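You operate a simulated robot arm through the tools that you are given. There is no shell and no other tool.

You run a simulated robot arm. Do the job below in one go: nothing can be reset, and whatever is moved stays where it is left.

Task
Wax the middle of the beech board's top.
Fine: lay the lid beside the tin; pad back on its mat, lid back on the tin. A coat counts when it lies all over at full strength: go over it till it gets no stronger.

Only the result counts: the job must be done as asked and must still hold three seconds after the hand-in. Knocking over, shifting, dropping, spilling or breaking anything else fails it. A push-on lid holds only when it is set on centred and level and pressed home; a screw cap is set on level and turned clockwise until tight.

Robot
A 6-joint arm with a two-finger parallel gripper, fixed in place. Base frame: the origin is at the foot of the arm, x ahead of it, y to its left, z up; the work surface is at about z = 900. Units: mm, degrees, N and s.
With the tool pointing down near the work surface it reaches from about 240 to 660 mm from the base axis. Its first joint turns from -66.0 to 66.0 degrees. Payload 2.9 kg.
The TCP is the grasp point between the finger pads, 30 mm short of the fingertips. In the tool frame z runs along the fingers and y along their closing line. Largest opening 110 mm; finger width 20, thickness 10; the body of the gripper, 48 by 112 mm, starts 55 mm behind the TCP.
Orientation is told as [roll, pitch, yaw] about the base's x, y, z axes, in that order, counted from this pose: with the fingers straight down and closing along the base's y, the tool's x points along the base's -x, its y along +y and its z along -z.

Tools
- The arm moves only by the tool move_arm. Its argument "series" is a list of rows, each an object (a shift or turn left out is 0, a gripper value left out holds the last) with "dp": the shift along the tool's x, y, z in mm, a list of three; "turn": the turn, a rotation vector about the tool's x, y, z in degrees, a list of three; "grip": the gripper command, from -1 (shut) to 1 (fully open), values between in proportion. In form: [{"dp": [tx, ty, tz], "turn": [rx, ry, rz], "grip": grip}, ...]. A call has 1 to 20 rows; each row is the pose to reach, as a shift and turn from the pose commanded when the call began, along the tool's axes at that moment. Each row takes 0.2 s and may step no farther than 50 mm and 8.6 degrees from the row before; otherwise, or with a gripper value out of range, the whole call is refused. A pose out of reach is approached as far as the arm can. The call stops where the force on the tool passes 70 N (or 10 N more than at its start, if that is more) or the arm is blocked; 0.2 s more then pass. The fingers move at their own pace (about 108 mm/s each) and stop on an object; they squeeze with about 40 N. The grip force told is the motor's: it shows also when the fingers shut on nothing. Time passes only in rows, and 0.2 s behind the last, so rows that repeat a pose let the fingers close. The reply holds the time, the measured pose of the TCP, the force on the tool along the base axes, the opening and the grip force, in the units named above and with some noise, with the torque about the TCP (base axes, N m) and any sound that the robot's microphone picked up.
- Cameras (640 x 400 px; columns grow to the right, rows downward): "scene" is fixed at [63, 429.1, 1394.4]; the picture's right is [-0.83, -0.56, 0.00], its down [-0.28, 0.42, -0.86] and it looks along [0.48, -0.72, -0.50] (base axes); focal length 312 px, centre (320, 200). "wrist" rides on the gripper at [72, 17, -103] in the tool frame; the picture's right is [-0.23, 0.97, 0.00], its down [-0.76, -0.18, -0.62] and it looks along [-0.61, -0.14, 0.78] (tool axes); focal length 222 px, centre (320, 200). There is no depth. A picture from a camera that has moved, and an enlarged one, comes with that camera's place and axes in the base frame and with its lens. The place of the scene camera against the robot may be out by one fixed shift of up to 12 mm in any direction.
- get_image(camera): a new picture of that camera. It takes no simulated time.
- inspect(camera, box): a new picture of the part [left, top, right, bottom] of that camera's present view, enlarged. It takes no simulated time.
- job_done(): hands the job in; it is judged then, once.

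Nothing tells you positions but the pictures and the camera data. Unless the task says otherwise, let go and move clear before handing in.

The tools are called as a command line: name --argument value ..., lists and objects as JSON in quotes. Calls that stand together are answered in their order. move_arm: Moves the arm, as the interface text tells. Its arguments: {"type":"object","properties":{"series":{"type":"array","items":{"type":"object","properties":{"dp":{"type":"array","items":{"type":"number"}},"turn":{"type":"array","items":{"type":"number"}},"grip":{"type":"number"}}}}},"required":["series"]} The other tools are called the same way: get_image (camera) takes a picture; inspect (camera, box) takes an enlarged picture of a part of a camera's view; job_done () hands the job in.

At the start:

```text
clock: 0.0
tcp_pos: [456.5, 44.9, 1233.8]
orientation: [0.1, 0.0, 0.0]
force: [0.9, 0.8, 0.0]
wrist_torque: [0.04, 0.02, 0.0]
grip_width: 110.0
gripper_force: 0.1
```

scene: 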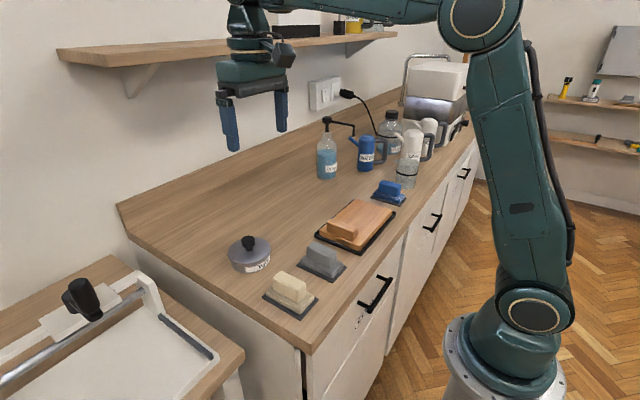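
wrist: 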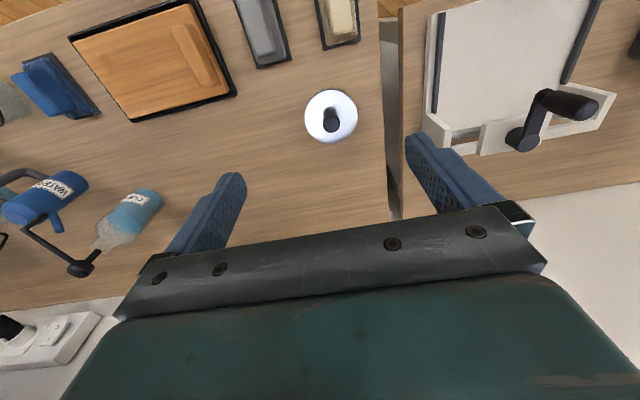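

I see a bench with a wax tin (lid with black knob), three pads on mats (cream, grey, blue), a beech board on a black tray/mat, and bottles behind. I will enlarge the parts to read labels before moving.

inspect --camera "scene" --box '[210, 170, 420, 330]'

inspect --camera "scene" --box '[220, 225, 330, 325]'

inspect --camera "wrist" --box '[220, 0, 400, 160]'

inspect --camera "wrist" --box '[0, 0, 260, 160]'

inspect --camera "scene" --box '[300, 90, 480, 220]'

```text
2.50 times, centred on (315, 250) of scene
camera zoom: at [63.0, 429.1, 1394.4], right [-0.83, -0.56, 0.0], down [-0.28, 0.42, -0.86], along [0.48, -0.72, -0.5], focal length 779 px, centre (332, 75)
```

zoom: 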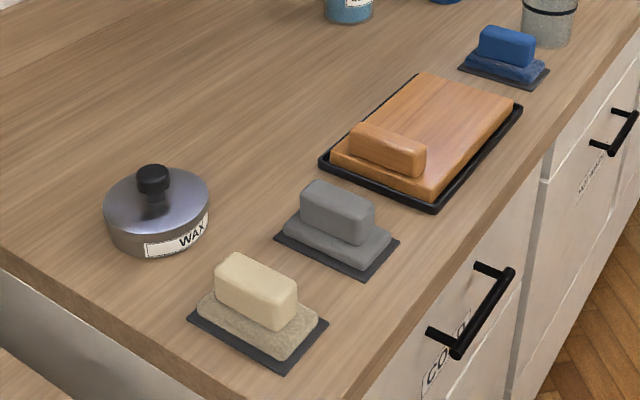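

```text
4.00 times, centred on (275, 275) of scene
camera zoom: at [63.0, 429.1, 1394.4], right [-0.83, -0.56, 0.0], down [-0.28, 0.42, -0.86], along [0.48, -0.72, -0.5], focal length 1247 px, centre (500, -100)
```

zoom: 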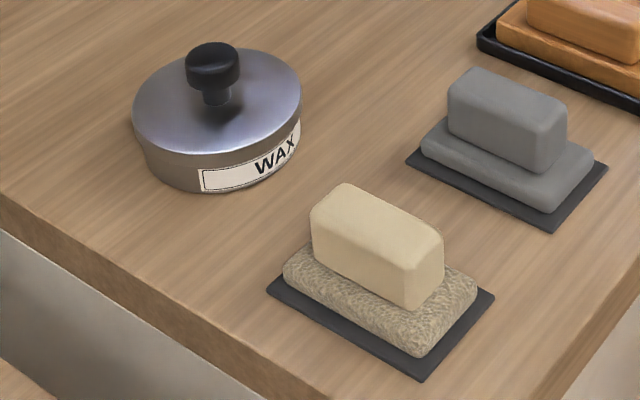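

```text
2.50 times, centred on (310, 80) of wrist
camera zoom: at [383.4, 61.6, 1336.3], right [0.23, 0.97, 0.0], down [0.76, -0.18, 0.62], along [0.61, -0.14, -0.78], focal length 555 px, centre (345, 500)
```

zoom: 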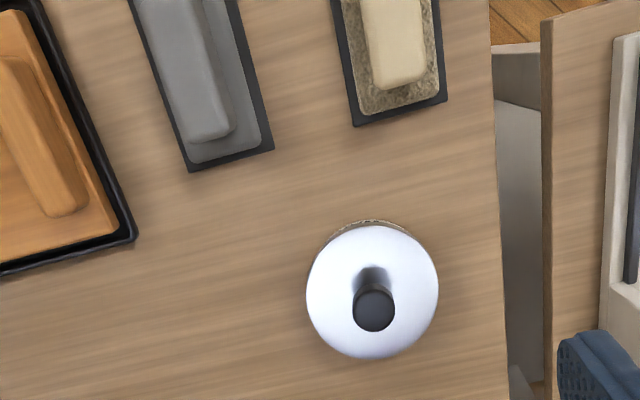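

```text
2.46 times, centred on (130, 80) of wrist
camera zoom: at [383.4, 61.6, 1336.3], right [0.23, 0.97, 0.0], down [0.76, -0.18, 0.62], along [0.61, -0.14, -0.78], focal length 547 px, centre (788, 495)
```

zoom: 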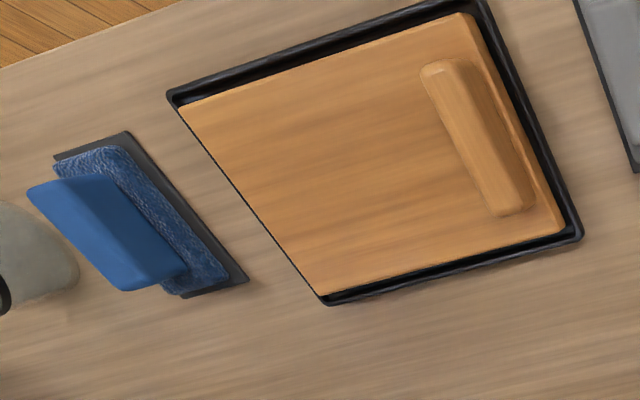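

```text
3.08 times, centred on (390, 155) of scene
camera zoom: at [63.0, 429.1, 1394.4], right [-0.83, -0.56, 0.0], down [-0.28, 0.42, -0.86], along [0.48, -0.72, -0.5], focal length 959 px, centre (105, 338)
```

zoom: 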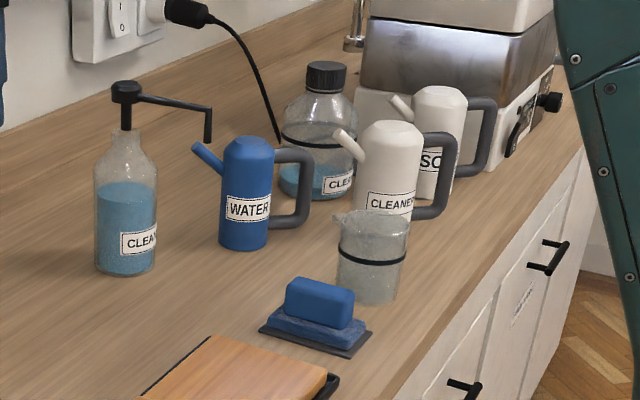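

Before choosing a pad I want to check the labels on the drawers and other surfaces, and look closer at the board and its block.

inspect --camera "scene" --box '[330, 270, 420, 340]'

inspect --camera "scene" --box '[400, 150, 490, 260]'

inspect --camera "scene" --box '[300, 190, 410, 260]'

inspect --camera "scene" --box '[220, 230, 290, 280]'

inspect --camera "scene" --box '[540, 20, 640, 160]'

inspect --camera "scene" --box '[260, 0, 410, 60]'

inspect --camera "wrist" --box '[280, 70, 380, 160]'

```text
5.71 times, centred on (375, 305) of scene
camera zoom: at [63.0, 429.1, 1394.4], right [-0.83, -0.56, 0.0], down [-0.28, 0.42, -0.86], along [0.48, -0.72, -0.5], focal length 1781 px, centre (6, -400)
```

zoom: 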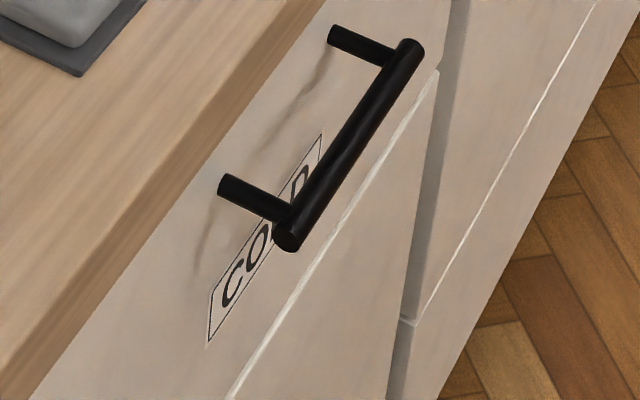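

```text
3.64 times, centred on (445, 205) of scene
camera zoom: at [63.0, 429.1, 1394.4], right [-0.83, -0.56, 0.0], down [-0.28, 0.42, -0.86], along [0.48, -0.72, -0.5], focal length 1134 px, centre (-134, 182)
```

zoom: 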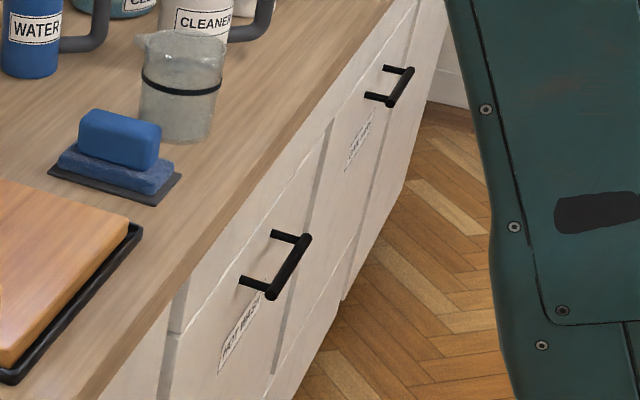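

```text
5.71 times, centred on (355, 225) of scene
camera zoom: at [63.0, 429.1, 1394.4], right [-0.83, -0.56, 0.0], down [-0.28, 0.42, -0.86], along [0.48, -0.72, -0.5], focal length 1781 px, centre (120, 57)
```

zoom: 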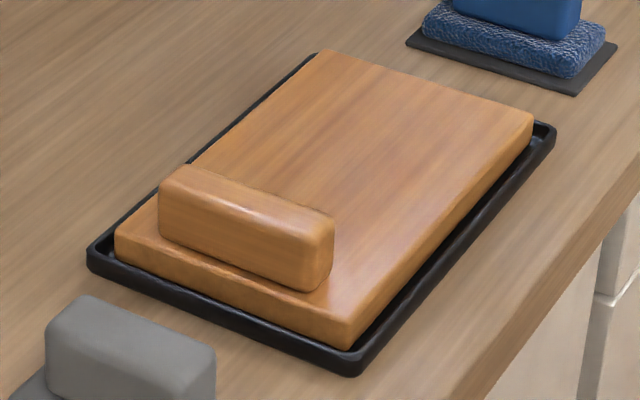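

```text
8.00 times, centred on (255, 255) of scene
camera zoom: at [63.0, 429.1, 1394.4], right [-0.83, -0.56, 0.0], down [-0.28, 0.42, -0.86], along [0.48, -0.72, -0.5], focal length 2494 px, centre (840, -240)
```

zoom: 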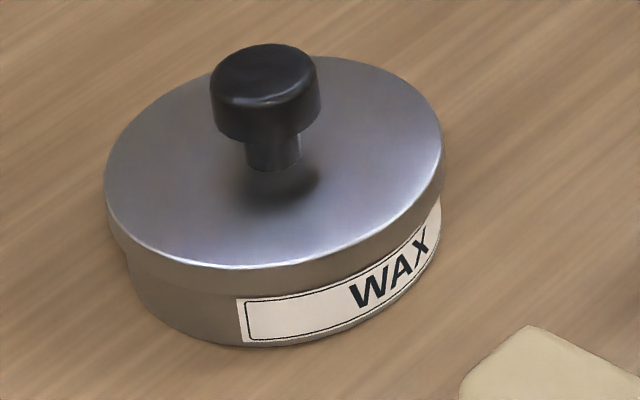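

```text
2.86 times, centred on (590, 90) of scene
camera zoom: at [63.0, 429.1, 1394.4], right [-0.83, -0.56, 0.0], down [-0.28, 0.42, -0.86], along [0.48, -0.72, -0.5], focal length 891 px, centre (-451, 514)
```

zoom: 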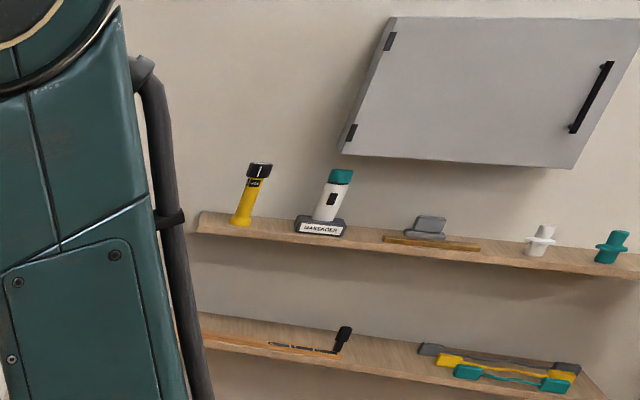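

```text
4.27 times, centred on (335, 30) of scene
camera zoom: at [63.0, 429.1, 1394.4], right [-0.83, -0.56, 0.0], down [-0.28, 0.42, -0.86], along [0.48, -0.72, -0.5], focal length 1330 px, centre (256, 925)
```

zoom: 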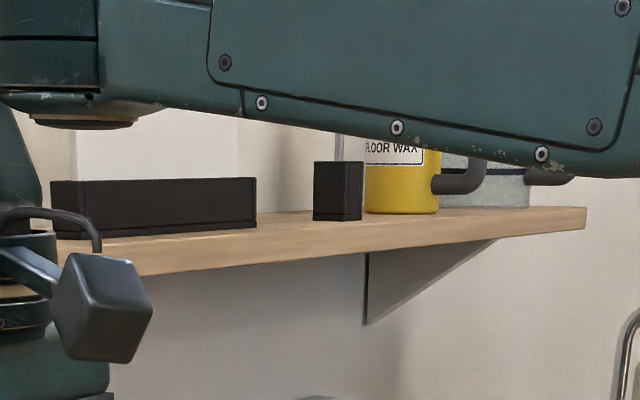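

```text
4.44 times, centred on (330, 115) of wrist
camera zoom: at [383.4, 61.6, 1336.3], right [0.23, 0.97, 0.0], down [0.76, -0.18, 0.62], along [0.61, -0.14, -0.78], focal length 987 px, centre (276, 578)
```

zoom: 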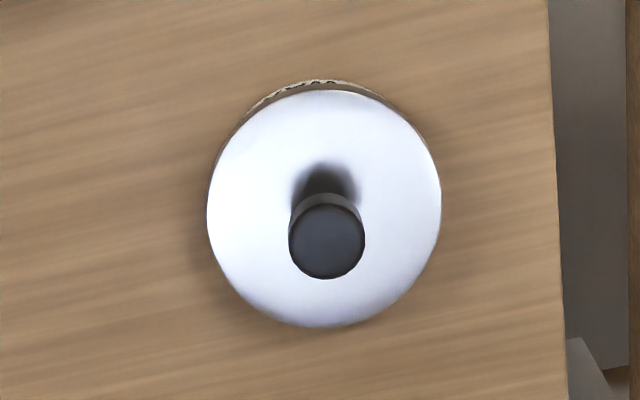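

The tin, lid knob and three pads are clear, with the cream pad at about (370, 91), the grey at (370, -24), and the board centred at about (381, -205). I need to tell what each pad is made of, so I zoom in on each one.

inspect --camera "scene" --box '[260, 265, 325, 322]'

inspect --camera "scene" --box '[292, 235, 352, 285]'

inspect --camera "scene" --box '[365, 172, 415, 212]'

inspect --camera "scene" --box '[322, 210, 372, 250]'

inspect --camera "scene" --box '[0, 240, 250, 400]'

inspect --camera "wrist" --box '[310, 0, 370, 50]'

inspect --camera "wrist" --box '[160, 0, 250, 110]'

```text
7.02 times, centred on (292, 294) of scene
camera zoom: at [63.0, 429.1, 1394.4], right [-0.83, -0.56, 0.0], down [-0.28, 0.42, -0.86], along [0.48, -0.72, -0.5], focal length 2188 px, centre (513, -456)
```

zoom: 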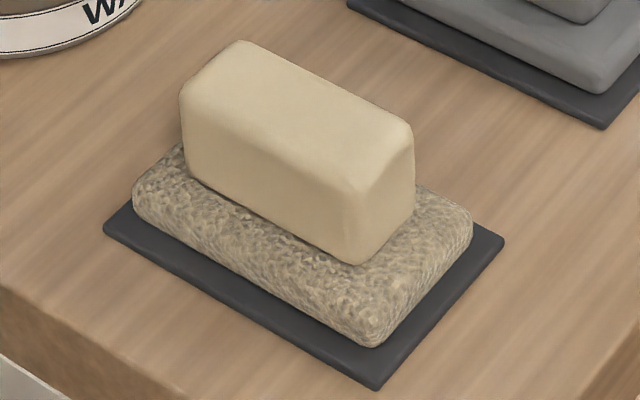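

```text
8.00 times, centred on (322, 260) of scene
camera zoom: at [63.0, 429.1, 1394.4], right [-0.83, -0.56, 0.0], down [-0.28, 0.42, -0.86], along [0.48, -0.72, -0.5], focal length 2494 px, centre (304, -280)
```

zoom: 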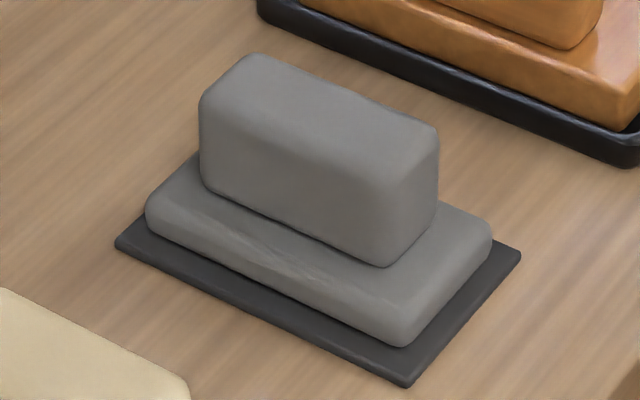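

```text
10.00 times, centred on (390, 192) of scene
camera zoom: at [63.0, 429.1, 1394.4], right [-0.83, -0.56, 0.0], down [-0.28, 0.42, -0.86], along [0.48, -0.72, -0.5], focal length 3118 px, centre (-380, 280)
```

zoom: 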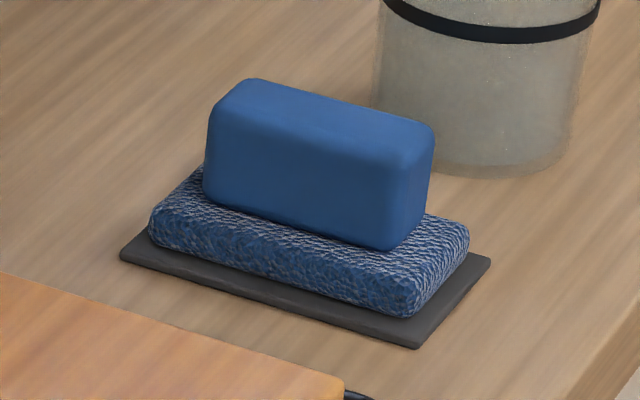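

```text
10.00 times, centred on (347, 230) of scene
camera zoom: at [63.0, 429.1, 1394.4], right [-0.83, -0.56, 0.0], down [-0.28, 0.42, -0.86], along [0.48, -0.72, -0.5], focal length 3118 px, centre (50, -100)
```

zoom: 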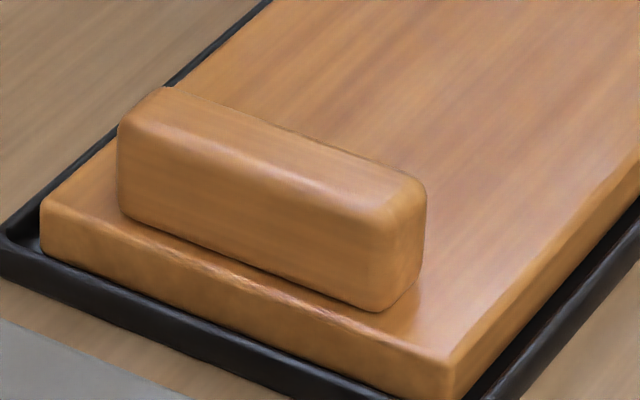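

```text
2.50 times, centred on (125, 320) of scene
camera zoom: at [63.0, 429.1, 1394.4], right [-0.83, -0.56, 0.0], down [-0.28, 0.42, -0.86], along [0.48, -0.72, -0.5], focal length 779 px, centre (808, -100)
```

zoom: 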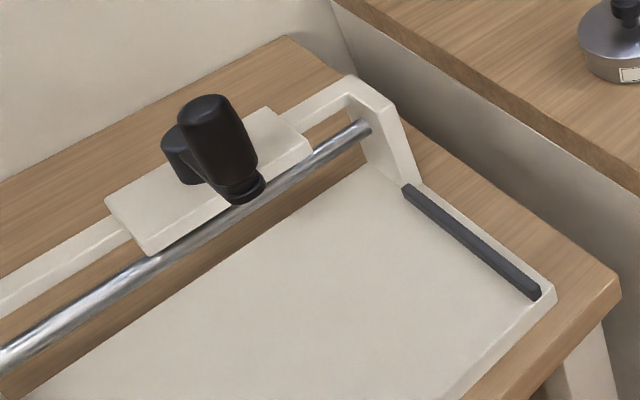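

```text
8.00 times, centred on (340, 25) of wrist
camera zoom: at [383.4, 61.6, 1336.3], right [0.23, 0.97, 0.0], down [0.76, -0.18, 0.62], along [0.61, -0.14, -0.78], focal length 1777 px, centre (160, 1600)
```

zoom: 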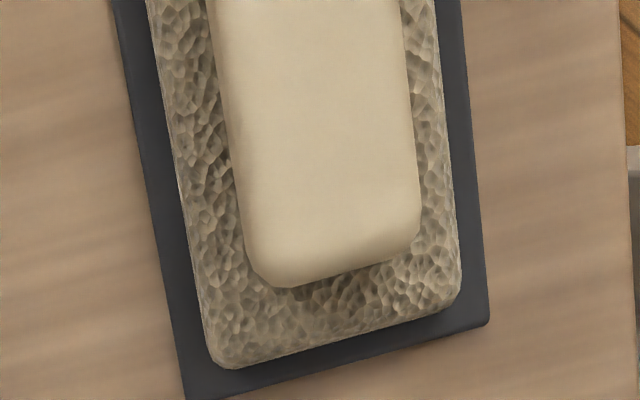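

```text
3.64 times, centred on (205, 55) of wrist
camera zoom: at [383.4, 61.6, 1336.3], right [0.23, 0.97, 0.0], down [0.76, -0.18, 0.62], along [0.61, -0.14, -0.78], focal length 808 px, centre (738, 727)
```

zoom: 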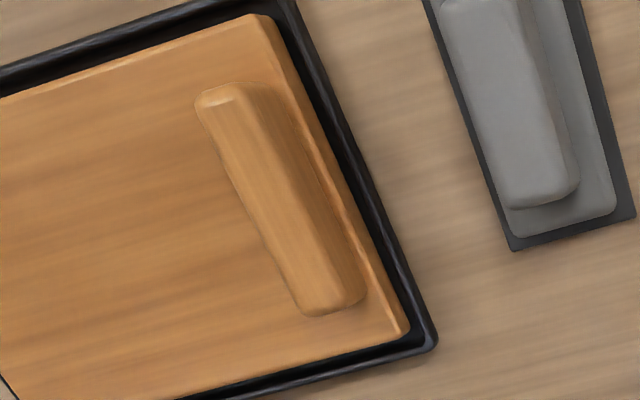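

The cream pad has a woolly, fleece-like sole, the grey is smooth and the blue is a coarse scourer-like weave. The fleece one next to the WAX tin suits waxing. I move the hand above the tin to measure the lid and knob.

move_arm --series '[{"dp": [-12, 1, 27]}, {"dp": [-24, 2.5, 54]}, {"dp": [-36, 4, 80]}, {"dp": [-48, 5, 107]}, {"dp": [-59.5, 6.1, 133.8]}, {"dp": [-59.5, 6.1, 133.8]}]'

get_image --camera "wrist"

get_image --camera "scene"

```text
clock: 1.4
tcp_pos: [514.8, 52.0, 1099.0]
orientation: [0.1, -0.1, 0.0]
force: [-0.4, 0.2, 0.7]
wrist_torque: [-0.02, 0.0, -0.01]
grip_width: 110.0
gripper_force: 0.1
```

```text
taken
camera wrist: at [442.5, 68.3, 1201.1], right [0.23, 0.97, 0.0], down [0.76, -0.18, 0.62], along [0.61, -0.14, -0.78], focal length 222 px, centre (320, 200)
```

wrist: 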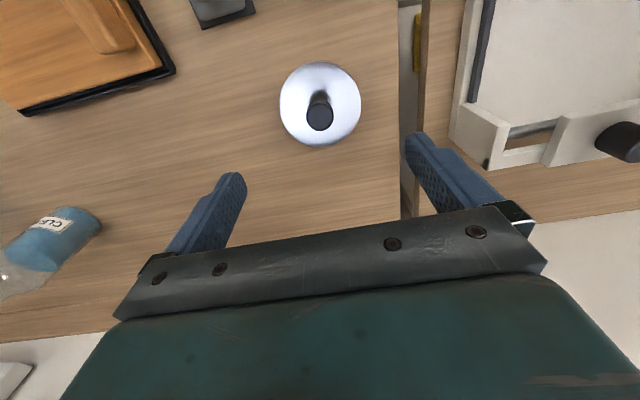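

```text
taken
```

scene: 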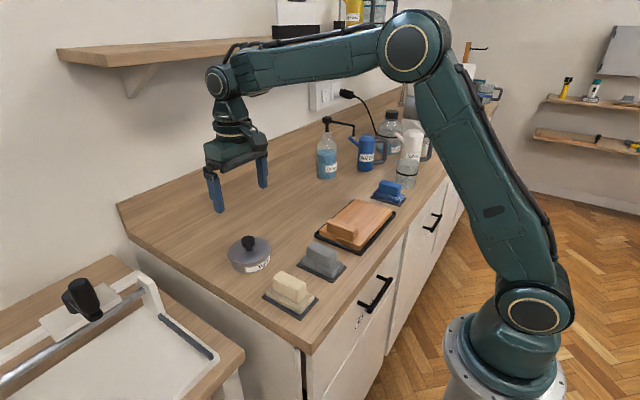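

inspect --camera "wrist" --box '[265, 45, 375, 155]'

inspect --camera "wrist" --box '[0, 150, 200, 330]'

```text
3.64 times, centred on (320, 100) of wrist
camera zoom: at [442.5, 68.3, 1201.1], right [0.23, 0.97, 0.0], down [0.76, -0.18, 0.62], along [0.61, -0.14, -0.78], focal length 808 px, centre (320, 564)
```

zoom: 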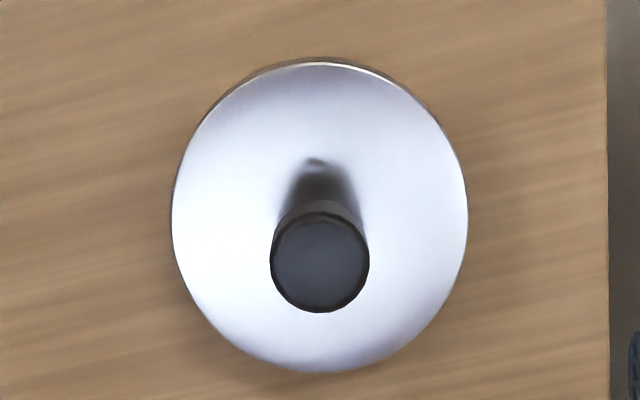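

```text
2.22 times, centred on (100, 240) of wrist
camera zoom: at [442.5, 68.3, 1201.1], right [0.23, 0.97, 0.0], down [0.76, -0.18, 0.62], along [0.61, -0.14, -0.78], focal length 494 px, centre (809, 111)
```

zoom: 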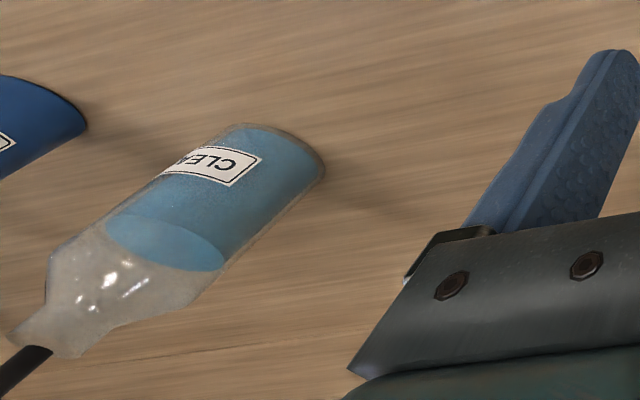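

The tin stands at about (515, 52), its lid about 92 mm wide and its knob about 27 mm wide, with the knob top near z = 972. I come down over the knob with the fingers open and check the height from the side.

move_arm --series '[{"dp": [0, 0, 20]}, {"dp": [0, 0, 45]}, {"dp": [0, 0, 70]}, {"dp": [0, 0, 90]}, {"dp": [0, 0, 90]}]'

inspect --camera "wrist" --box '[220, 40, 420, 200]'

inspect --camera "scene" --box '[200, 200, 300, 280]'

```text
clock: 2.6
tcp_pos: [517.0, 50.1, 1008.0]
orientation: [0.1, -0.1, 0.0]
force: [0.4, -0.7, -0.5]
wrist_torque: [-0.03, 0.0, 0.01]
grip_width: 109.8
gripper_force: 0.0
```

```text
2.50 times, centred on (320, 120) of wrist
camera zoom: at [443.5, 67.9, 1112.4], right [0.23, 0.97, 0.0], down [0.76, -0.18, 0.62], along [0.61, -0.14, -0.78], focal length 555 px, centre (320, 400)
```

zoom: 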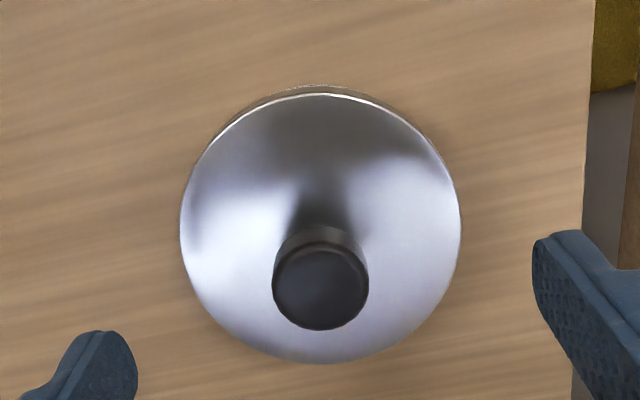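

```text
5.00 times, centred on (250, 240) of scene
camera zoom: at [63.0, 429.1, 1394.4], right [-0.83, -0.56, 0.0], down [-0.28, 0.42, -0.86], along [0.48, -0.72, -0.5], focal length 1559 px, centre (670, 0)
```

zoom: 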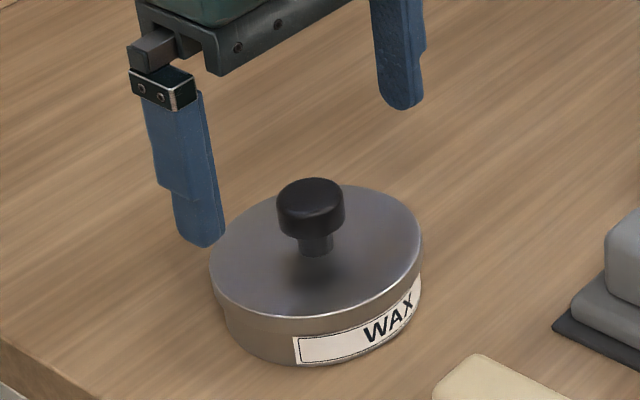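

The hand sits straight above the knob (knob top near z = 966, lid top near z = 935). I go down so the tips stop about 5 mm above the lid, then close on the knob cap.

move_arm --series '[{"dp": [-1, 0, 15]}, {"dp": [-1, 0, 30]}, {"dp": [-1, 0, 38]}, {"dp": [-1, 0, 38]}]'

inspect --camera "scene" --box '[200, 200, 300, 280]'

inspect --camera "wrist" --box '[200, 60, 440, 240]'

```text
clock: 3.6
tcp_pos: [515.9, 50.5, 970.5]
orientation: [0.1, 0.0, 0.0]
force: [0.5, 0.9, 0.4]
wrist_torque: [0.03, -0.03, 0.01]
grip_width: 109.8
gripper_force: 0.1
```

```text
5.00 times, centred on (250, 240) of scene
camera zoom: at [63.0, 429.1, 1394.4], right [-0.83, -0.56, 0.0], down [-0.28, 0.42, -0.86], along [0.48, -0.72, -0.5], focal length 1559 px, centre (670, 0)
```

zoom: 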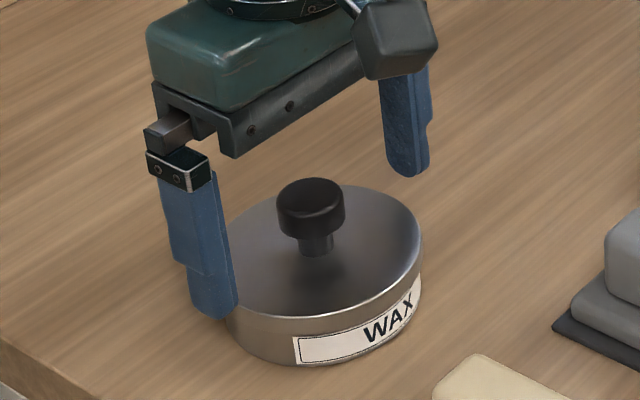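

```text
2.22 times, centred on (320, 150) of wrist
camera zoom: at [443.6, 67.9, 1073.7], right [0.23, 0.97, 0.0], down [0.76, -0.18, 0.62], along [0.61, -0.14, -0.78], focal length 494 px, centre (320, 311)
```

zoom: 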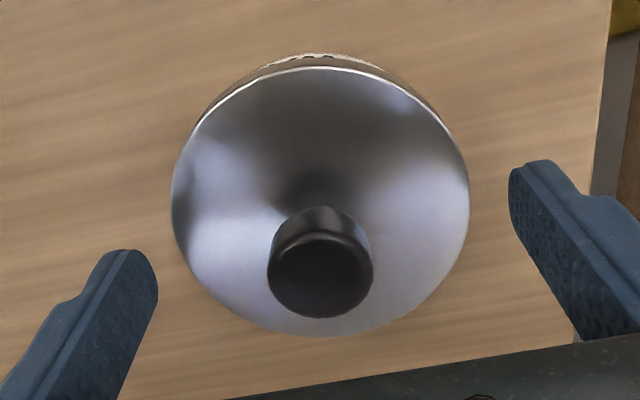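

The fingertips look very close to the lid's level, so I raise 4 mm before closing on the knob cap.

move_arm --series '[{"dp": [0, 0, -4]}, {"dp": [0, 0, -4], "grip": 0.0}, {"dp": [0, 0, -4], "grip": -0.2}, {"dp": [0, 0, -4], "grip": -0.3}]'

inspect --camera "scene" --box '[200, 200, 300, 280]'

inspect --camera "wrist" --box '[200, 60, 440, 240]'

```text
clock: 4.6
tcp_pos: [515.7, 51.1, 976.8]
orientation: [0.2, 0.0, 0.0]
force: [-0.7, 1.3, 0.1]
wrist_torque: [0.07, -0.02, -0.01]
grip_width: 38.2
gripper_force: 0.1
```

```text
5.00 times, centred on (250, 240) of scene
camera zoom: at [63.0, 429.1, 1394.4], right [-0.83, -0.56, 0.0], down [-0.28, 0.42, -0.86], along [0.48, -0.72, -0.5], focal length 1559 px, centre (670, 0)
```

zoom: 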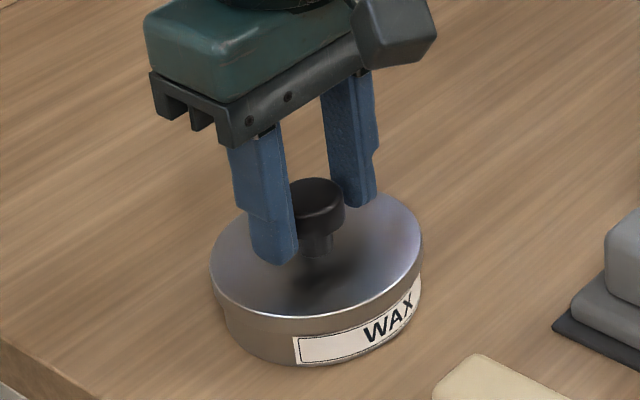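

```text
2.22 times, centred on (320, 150) of wrist
camera zoom: at [443.7, 68.0, 1078.3], right [0.23, 0.97, 0.0], down [0.76, -0.18, 0.62], along [0.61, -0.14, -0.78], focal length 494 px, centre (320, 311)
```

zoom: 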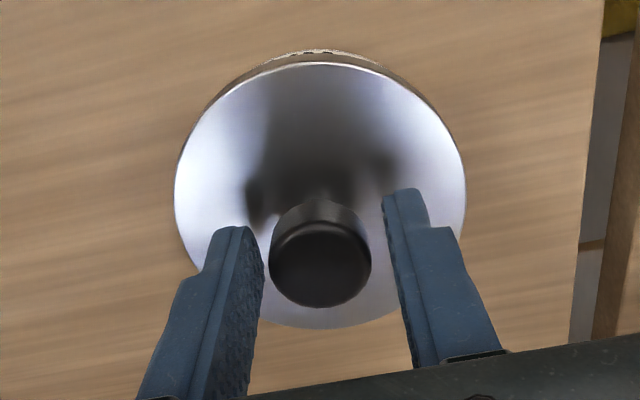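

The knob is between the fingers and nothing touches the lid. I close fully on the knob.

move_arm --series '[{"dp": [0, 0, 0], "grip": -0.5}, {"dp": [0, 0, 0], "grip": -1}, {"dp": [0, 0, 0], "grip": -1}, {"dp": [0, 0, 0], "grip": -1}]'

inspect --camera "scene" --box '[200, 200, 300, 280]'

inspect --camera "wrist" --box '[200, 60, 440, 240]'

```text
clock: 5.6
tcp_pos: [517.0, 51.0, 975.0]
orientation: [0.1, 0.0, 0.0]
force: [0.0, -0.4, -1.1]
wrist_torque: [-0.01, 0.01, 0.01]
grip_width: 26.4
gripper_force: 39.6
heard: snap
```

```text
5.00 times, centred on (250, 240) of scene
camera zoom: at [63.0, 429.1, 1394.4], right [-0.83, -0.56, 0.0], down [-0.28, 0.42, -0.86], along [0.48, -0.72, -0.5], focal length 1559 px, centre (670, 0)
```

zoom: 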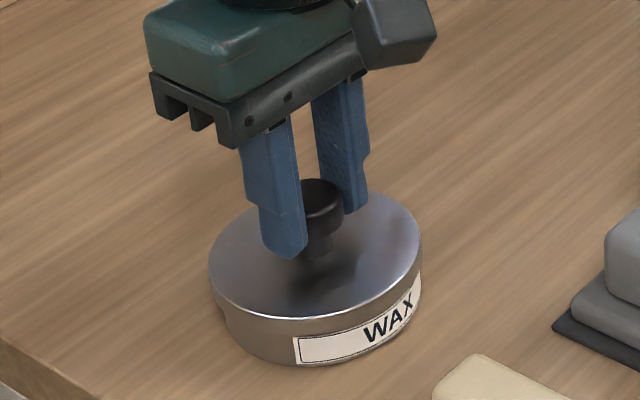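

```text
2.22 times, centred on (320, 150) of wrist
camera zoom: at [443.7, 68.0, 1078.2], right [0.23, 0.97, 0.0], down [0.76, -0.18, 0.62], along [0.61, -0.14, -0.78], focal length 494 px, centre (320, 311)
```

zoom: 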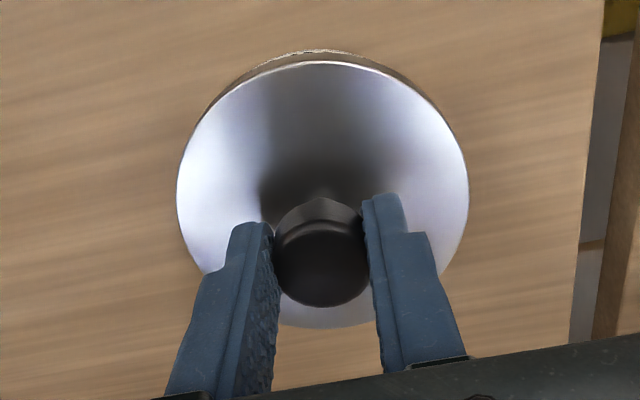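

The fingers hold the knob (26.4 mm) and a snap was heard, so the lid may already have come loose. I pull it straight up slowly.

move_arm --series '[{"dp": [0, 0, -2]}, {"dp": [0, 0, -4]}, {"dp": [0, 0, -7]}, {"dp": [0, 0, -10]}, {"dp": [0, 0, -15]}, {"dp": [0, 0, -20]}]'

inspect --camera "scene" --box '[200, 200, 300, 280]'

get_image --camera "wrist"

```text
clock: 7.0
tcp_pos: [517.5, 51.4, 995.1]
orientation: [0.1, 0.0, 0.1]
force: [0.0, 0.0, -0.5]
wrist_torque: [0.0, -0.04, 0.01]
grip_width: 27.1
gripper_force: 40.2
```

```text
5.00 times, centred on (250, 240) of scene
camera zoom: at [63.0, 429.1, 1394.4], right [-0.83, -0.56, 0.0], down [-0.28, 0.42, -0.86], along [0.48, -0.72, -0.5], focal length 1559 px, centre (670, 0)
```

zoom: 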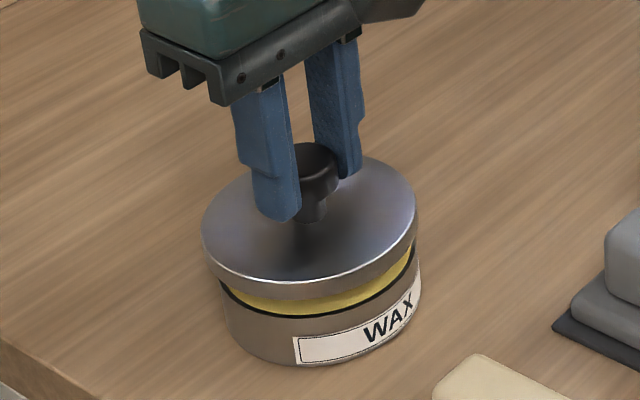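

```text
taken
camera wrist: at [444.0, 68.3, 1098.4], right [0.23, 0.97, 0.0], down [0.76, -0.18, 0.62], along [0.61, -0.14, -0.78], focal length 222 px, centre (320, 200)
```

wrist: 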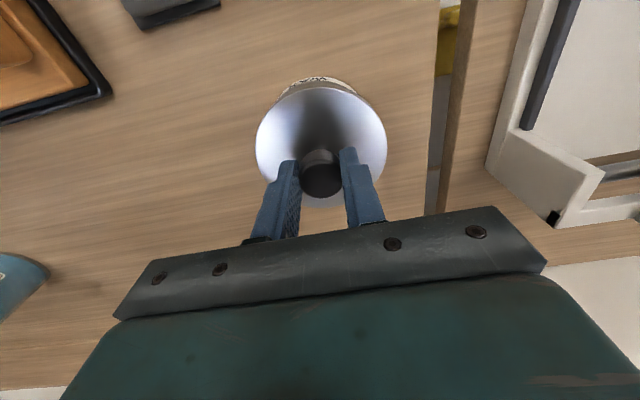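

The lid is off cleanly, the tin stayed put, and yellow wax is visible right up near the rim. I carry the lid about 125 mm toward -y onto clear bench.

move_arm --series '[{"dp": [0, 0, -15]}, {"dp": [0, -20, -25]}, {"dp": [0, -50, -25]}, {"dp": [0, -80, -25]}, {"dp": [0, -105, -25]}, {"dp": [0, -122, -20]}, {"dp": [0, -125, -5]}, {"dp": [0, -125, 10]}, {"dp": [0, -125, 25]}, {"dp": [0, -125, 32]}, {"dp": [0, -125, 36]}, {"dp": [0, -125, 36]}]'

inspect --camera "scene" --box '[200, 180, 340, 290]'

get_image --camera "wrist"

```text
clock: 9.6
tcp_pos: [516.4, -75.7, 960.5]
orientation: [0.1, 0.0, -0.1]
force: [-0.6, 0.3, 0.0]
wrist_torque: [-0.04, 0.03, -0.01]
grip_width: 26.8
gripper_force: 39.8
```

```text
3.64 times, centred on (270, 235) of scene
camera zoom: at [63.0, 429.1, 1394.4], right [-0.83, -0.56, 0.0], down [-0.28, 0.42, -0.86], along [0.48, -0.72, -0.5], focal length 1134 px, centre (502, 73)
```

zoom: 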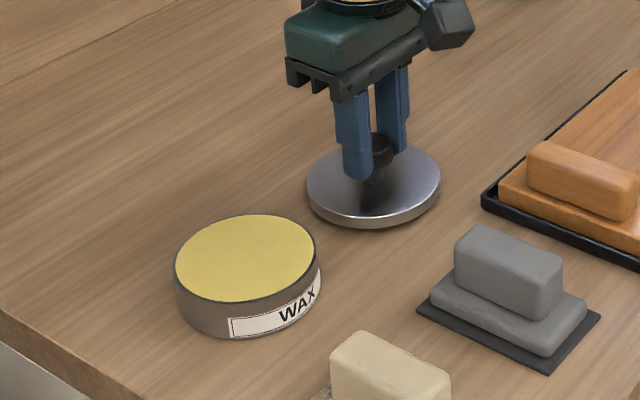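

```text
taken
camera wrist: at [443.5, -58.0, 1062.9], right [0.23, 0.97, 0.0], down [0.76, -0.18, 0.62], along [0.61, -0.14, -0.78], focal length 222 px, centre (320, 200)
```

wrist: 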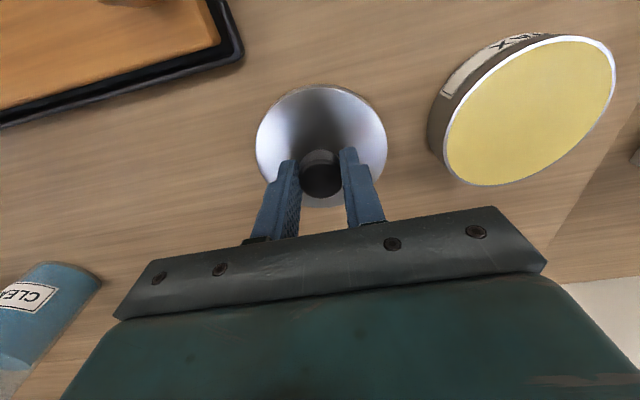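

The wax is filled level to the rim, so the flat pad can take it up even if it overhangs. Now I lower the lid to the bench gently, watching the force.

move_arm --series '[{"dp": [0, 0, 2]}, {"dp": [0, 0, 4]}, {"dp": [0, 0, 6]}, {"dp": [0, 0, 6]}]'

```text
clock: 10.6
tcp_pos: [515.1, -75.6, 954.4]
orientation: [0.2, 0.0, 0.0]
force: [0.6, 0.2, -0.9]
wrist_torque: [-0.03, 0.04, -0.01]
grip_width: 26.6
gripper_force: 39.9
```

move_arm --series '[{"dp": [0, 0, 1.5]}, {"dp": [0, 0, 3]}, {"dp": [0, 0, 3]}]'

inspect --camera "scene" --box '[250, 190, 330, 250]'

```text
clock: 11.4
tcp_pos: [516.4, -73.2, 952.5]
orientation: [0.2, -0.1, 0.0]
force: [-8.1, 0.8, 17.3]
wrist_torque: [-0.01, 0.28, 0.02]
grip_width: 26.8
gripper_force: 39.9
```

```text
6.67 times, centred on (290, 220) of scene
camera zoom: at [62.5, 429.2, 1394.4], right [-0.83, -0.56, 0.0], down [-0.28, 0.42, -0.86], along [0.48, -0.72, -0.5], focal length 2078 px, centre (520, 67)
```

zoom: 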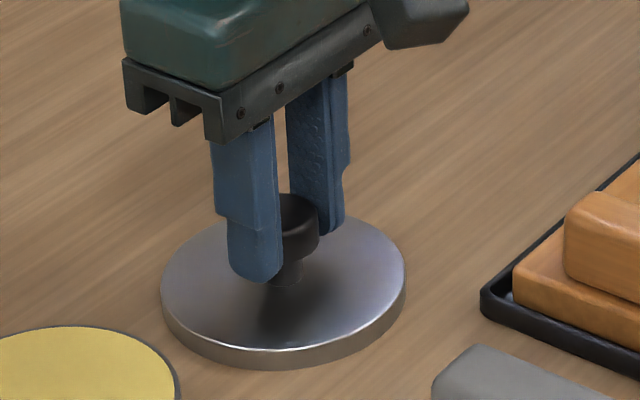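

The lid touches the bench (17 N). I ease off 1 mm, open the fingers a little and rise clear.

move_arm --series '[{"dp": [0, 0, -1.2]}, {"dp": [0, 0, -1.2]}, {"dp": [0, 0, -1.2], "grip": -0.3}, {"dp": [0, 0, -1.2], "grip": 0.0}, {"dp": [0, 0, -1.2], "grip": 0.0}, {"dp": [0, 0, -15], "grip": 0.0}, {"dp": [0, 0, -40], "grip": 0.0}, {"dp": [0, 0, -70], "grip": 0.2}, {"dp": [0, 0, -100], "grip": 0.2}, {"dp": [0, 0, -100], "grip": 0.2}]'

inspect --camera "scene" --box '[200, 180, 340, 290]'

get_image --camera "wrist"

```text
clock: 13.6
tcp_pos: [517.4, -73.2, 1050.5]
orientation: [0.1, 0.0, 0.0]
force: [-0.4, 0.7, 0.7]
wrist_torque: [-0.02, -0.01, 0.0]
grip_width: 66.2
gripper_force: 0.1
```

```text
3.64 times, centred on (270, 235) of scene
camera zoom: at [63.0, 429.1, 1394.4], right [-0.83, -0.56, 0.0], down [-0.28, 0.42, -0.86], along [0.48, -0.72, -0.5], focal length 1134 px, centre (502, 73)
```

zoom: 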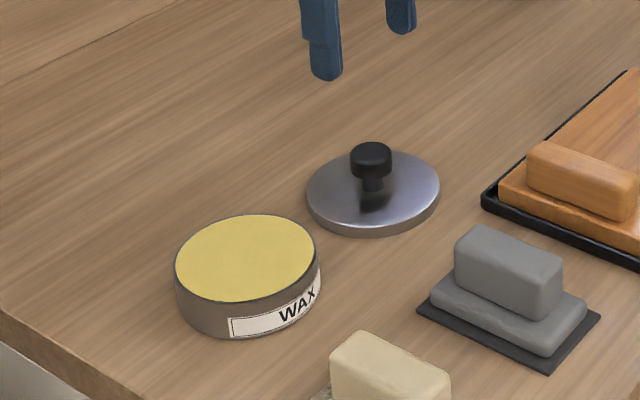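

```text
taken
camera wrist: at [444.3, -56.4, 1152.9], right [0.23, 0.97, 0.0], down [0.76, -0.18, 0.62], along [0.61, -0.14, -0.78], focal length 222 px, centre (320, 200)
```

wrist: 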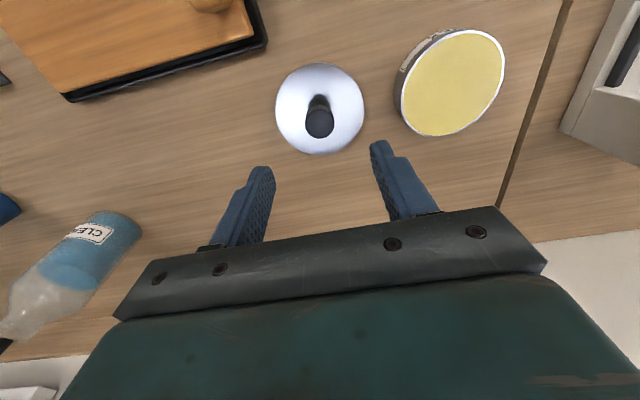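

The lid lies flat beside the tin, and the tin is open. I move over the cream pad to measure its handle.

move_arm --series '[{"dp": [20, 23, -5]}, {"dp": [45, 52, -10]}, {"dp": [70, 81, -10]}, {"dp": [95, 110, -10]}, {"dp": [120, 140, -10]}, {"dp": [135, 157, -10]}, {"dp": [141, 164, -10]}, {"dp": [141, 164, -10]}]'

get_image --camera "wrist"

inspect --camera "wrist" --box '[240, 40, 400, 180]'

inspect --camera "scene" --box '[240, 220, 350, 330]'

```text
clock: 15.4
tcp_pos: [374.8, 90.9, 1062.7]
orientation: [0.0, 0.0, 0.0]
force: [-0.5, 0.8, 0.7]
wrist_torque: [-0.02, -0.02, 0.02]
grip_width: 66.0
gripper_force: 0.1
```

```text
taken
camera wrist: at [301.6, 108.6, 1164.9], right [0.23, 0.97, 0.0], down [0.76, -0.18, 0.62], along [0.61, -0.14, -0.78], focal length 222 px, centre (320, 200)
```

wrist: 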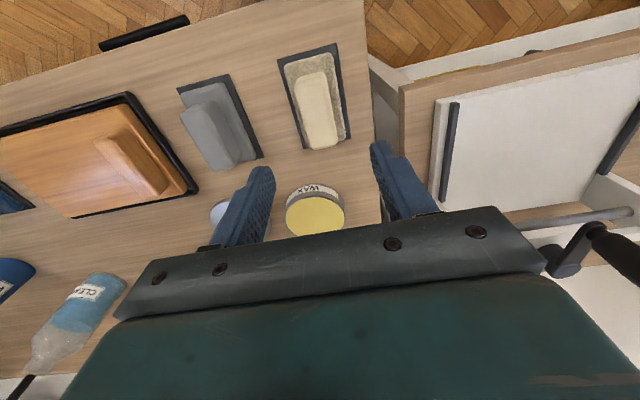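

```text
2.86 times, centred on (320, 110) of wrist
camera zoom: at [301.6, 108.6, 1164.9], right [0.23, 0.97, 0.0], down [0.76, -0.18, 0.62], along [0.61, -0.14, -0.78], focal length 635 px, centre (320, 457)
```

zoom: 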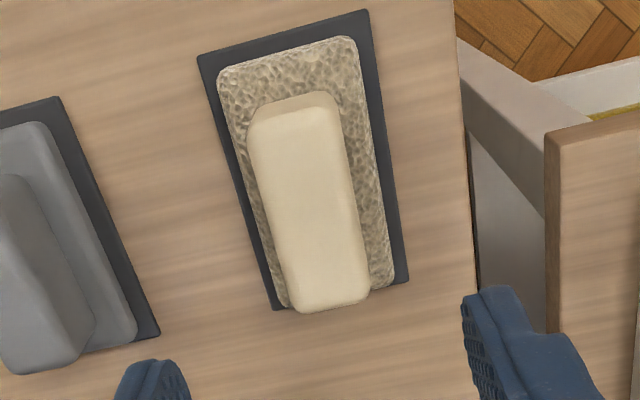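

```text
3.64 times, centred on (295, 275) of scene
camera zoom: at [63.0, 429.1, 1394.4], right [-0.83, -0.56, 0.0], down [-0.28, 0.42, -0.86], along [0.48, -0.72, -0.5], focal length 1134 px, centre (411, -73)
```

zoom: 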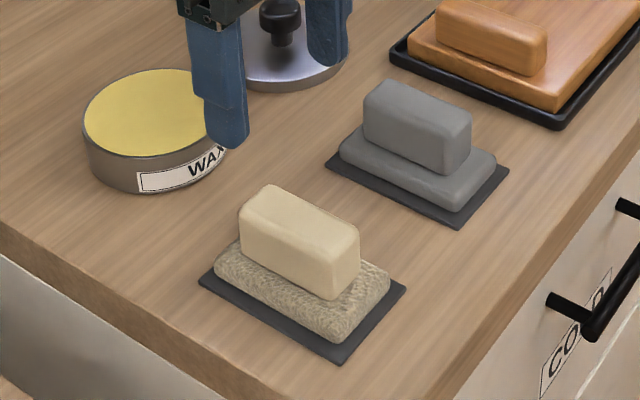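

The cream pad's mat spans about x 321–420, y 61–121, and its handle is about 63 × 27 mm with its top near z = 947. I descend over the handle with the fingers straddling it, stopping a little higher to check.

move_arm --series '[{"dp": [3, -0.5, 25]}, {"dp": [3, -0.5, 50]}, {"dp": [3, -0.5, 75]}, {"dp": [3, -0.5, 95]}, {"dp": [3, -0.5, 104]}, {"dp": [3, -0.5, 104]}]'

inspect --camera "scene" --box '[240, 240, 340, 330]'

inspect --camera "wrist" --box '[200, 60, 440, 240]'

```text
clock: 16.8
tcp_pos: [370.2, 90.2, 956.2]
orientation: [0.1, 0.0, 0.0]
force: [-0.8, -0.4, 1.1]
wrist_torque: [-0.02, -0.01, 0.01]
grip_width: 66.0
gripper_force: 0.1
```

```text
4.44 times, centred on (290, 285) of scene
camera zoom: at [63.0, 429.1, 1394.4], right [-0.83, -0.56, 0.0], down [-0.28, 0.42, -0.86], along [0.48, -0.72, -0.5], focal length 1386 px, centre (453, -178)
```

zoom: 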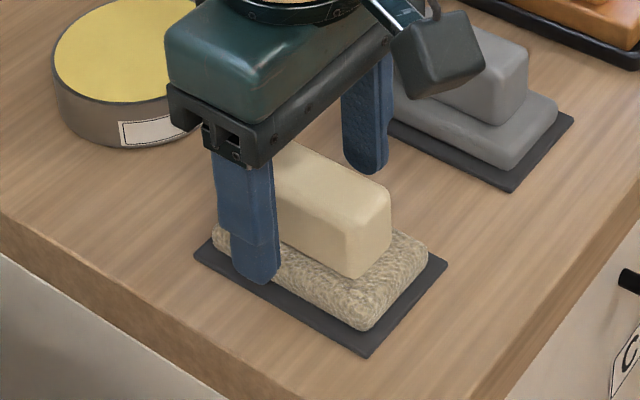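

```text
2.22 times, centred on (320, 150) of wrist
camera zoom: at [299.6, 106.5, 1059.1], right [0.23, 0.97, 0.0], down [0.76, -0.18, 0.62], along [0.61, -0.14, -0.78], focal length 494 px, centre (320, 311)
```

zoom: 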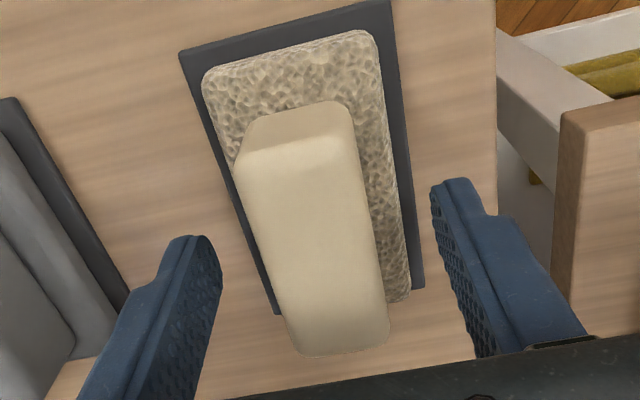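

The fingers straddle the handle evenly, tips a few millimetres above the sole. I correct 1 mm sideways, go down 3 mm and close.

move_arm --series '[{"dp": [0, -1.2, 2.5]}, {"dp": [0, -1.2, 2.5], "grip": -0.2}, {"dp": [0, -1.2, 2.5], "grip": -0.4}, {"dp": [0, -1.2, 2.5], "grip": -1}, {"dp": [0, -1.2, 2.5], "grip": -1}, {"dp": [0, -1.2, 2.5], "grip": -1}]'

inspect --camera "scene" --box '[240, 240, 340, 330]'

inspect --camera "wrist" --box '[200, 60, 440, 240]'

```text
clock: 18.2
tcp_pos: [372.9, 88.7, 954.6]
orientation: [0.1, 0.0, 0.1]
force: [-0.2, 0.3, -0.2]
wrist_torque: [-0.02, 0.02, -0.01]
grip_width: 29.0
gripper_force: 40.1
```

```text
4.44 times, centred on (290, 285) of scene
camera zoom: at [63.0, 429.1, 1394.4], right [-0.83, -0.56, 0.0], down [-0.28, 0.42, -0.86], along [0.48, -0.72, -0.5], focal length 1386 px, centre (453, -178)
```

zoom: 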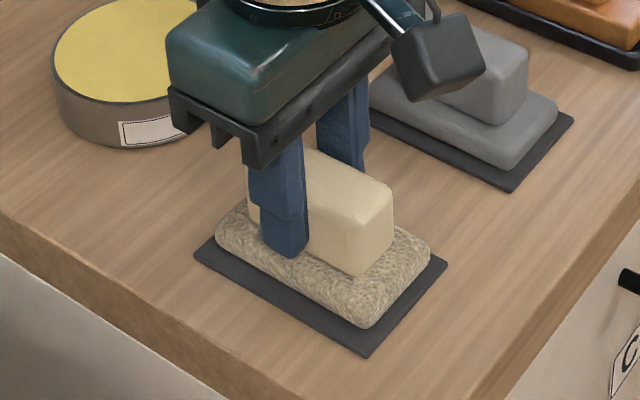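

```text
2.22 times, centred on (320, 150) of wrist
camera zoom: at [300.1, 105.6, 1057.1], right [0.23, 0.97, 0.0], down [0.76, -0.18, 0.62], along [0.61, -0.14, -0.78], focal length 494 px, centre (320, 311)
```

zoom: 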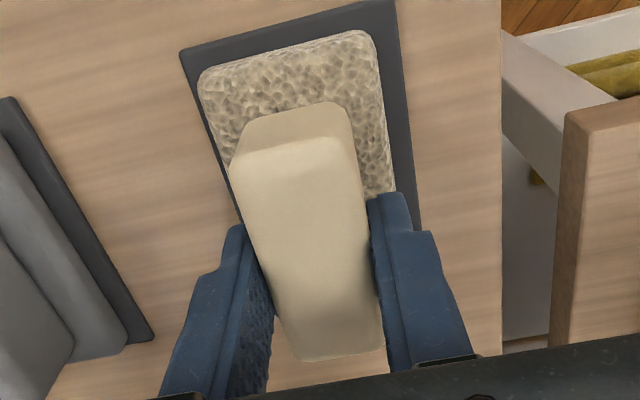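

The pad is held (29 mm). I lift it straight up and look closely at the wax level in the tin before dipping.

move_arm --series '[{"dp": [0, 0, -5]}, {"dp": [0, 0, -15]}, {"dp": [0, 0, -35]}, {"dp": [0, 0, -60]}, {"dp": [0, 0, -80]}, {"dp": [0, 0, -80]}]'

inspect --camera "scene" --box '[220, 230, 290, 285]'

get_image --camera "wrist"

get_image --camera "scene"

```text
clock: 19.6
tcp_pos: [372.7, 87.9, 1035.1]
orientation: [0.1, 0.0, -0.1]
force: [0.4, 0.9, -1.5]
wrist_torque: [-0.03, 0.03, 0.0]
grip_width: 29.2
gripper_force: 40.1
```

```text
7.27 times, centred on (255, 258) of scene
camera zoom: at [63.0, 429.1, 1394.4], right [-0.83, -0.56, 0.0], down [-0.28, 0.42, -0.86], along [0.48, -0.72, -0.5], focal length 2267 px, centre (793, -218)
```

zoom: 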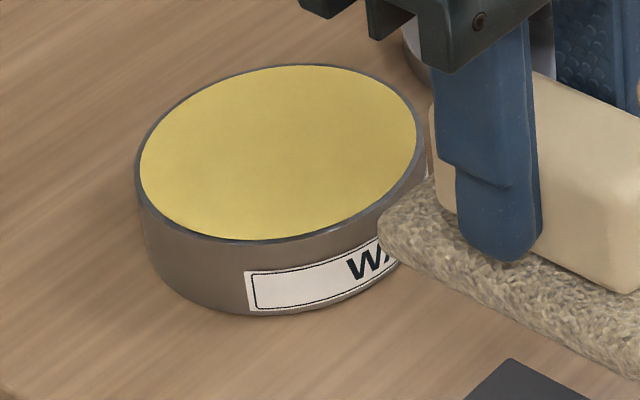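

```text
taken
camera wrist: at [299.9, 105.0, 1138.1], right [0.23, 0.97, 0.0], down [0.76, -0.18, 0.62], along [0.61, -0.14, -0.78], focal length 222 px, centre (320, 200)
```

wrist: 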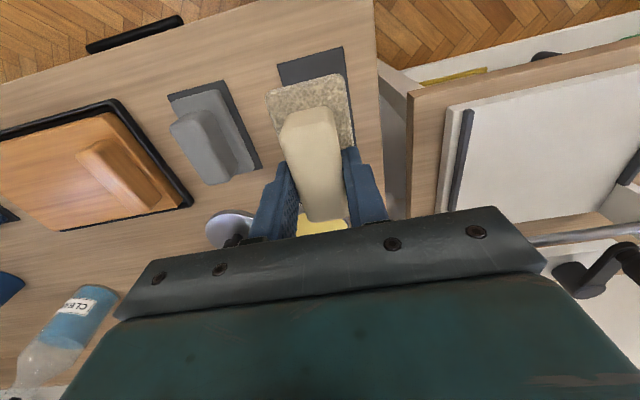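

```text
taken
```

scene: 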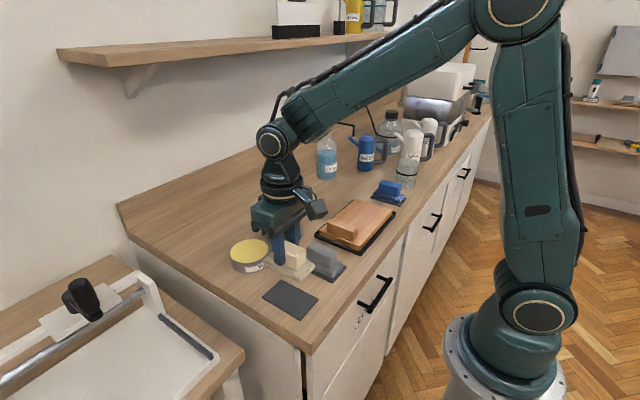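

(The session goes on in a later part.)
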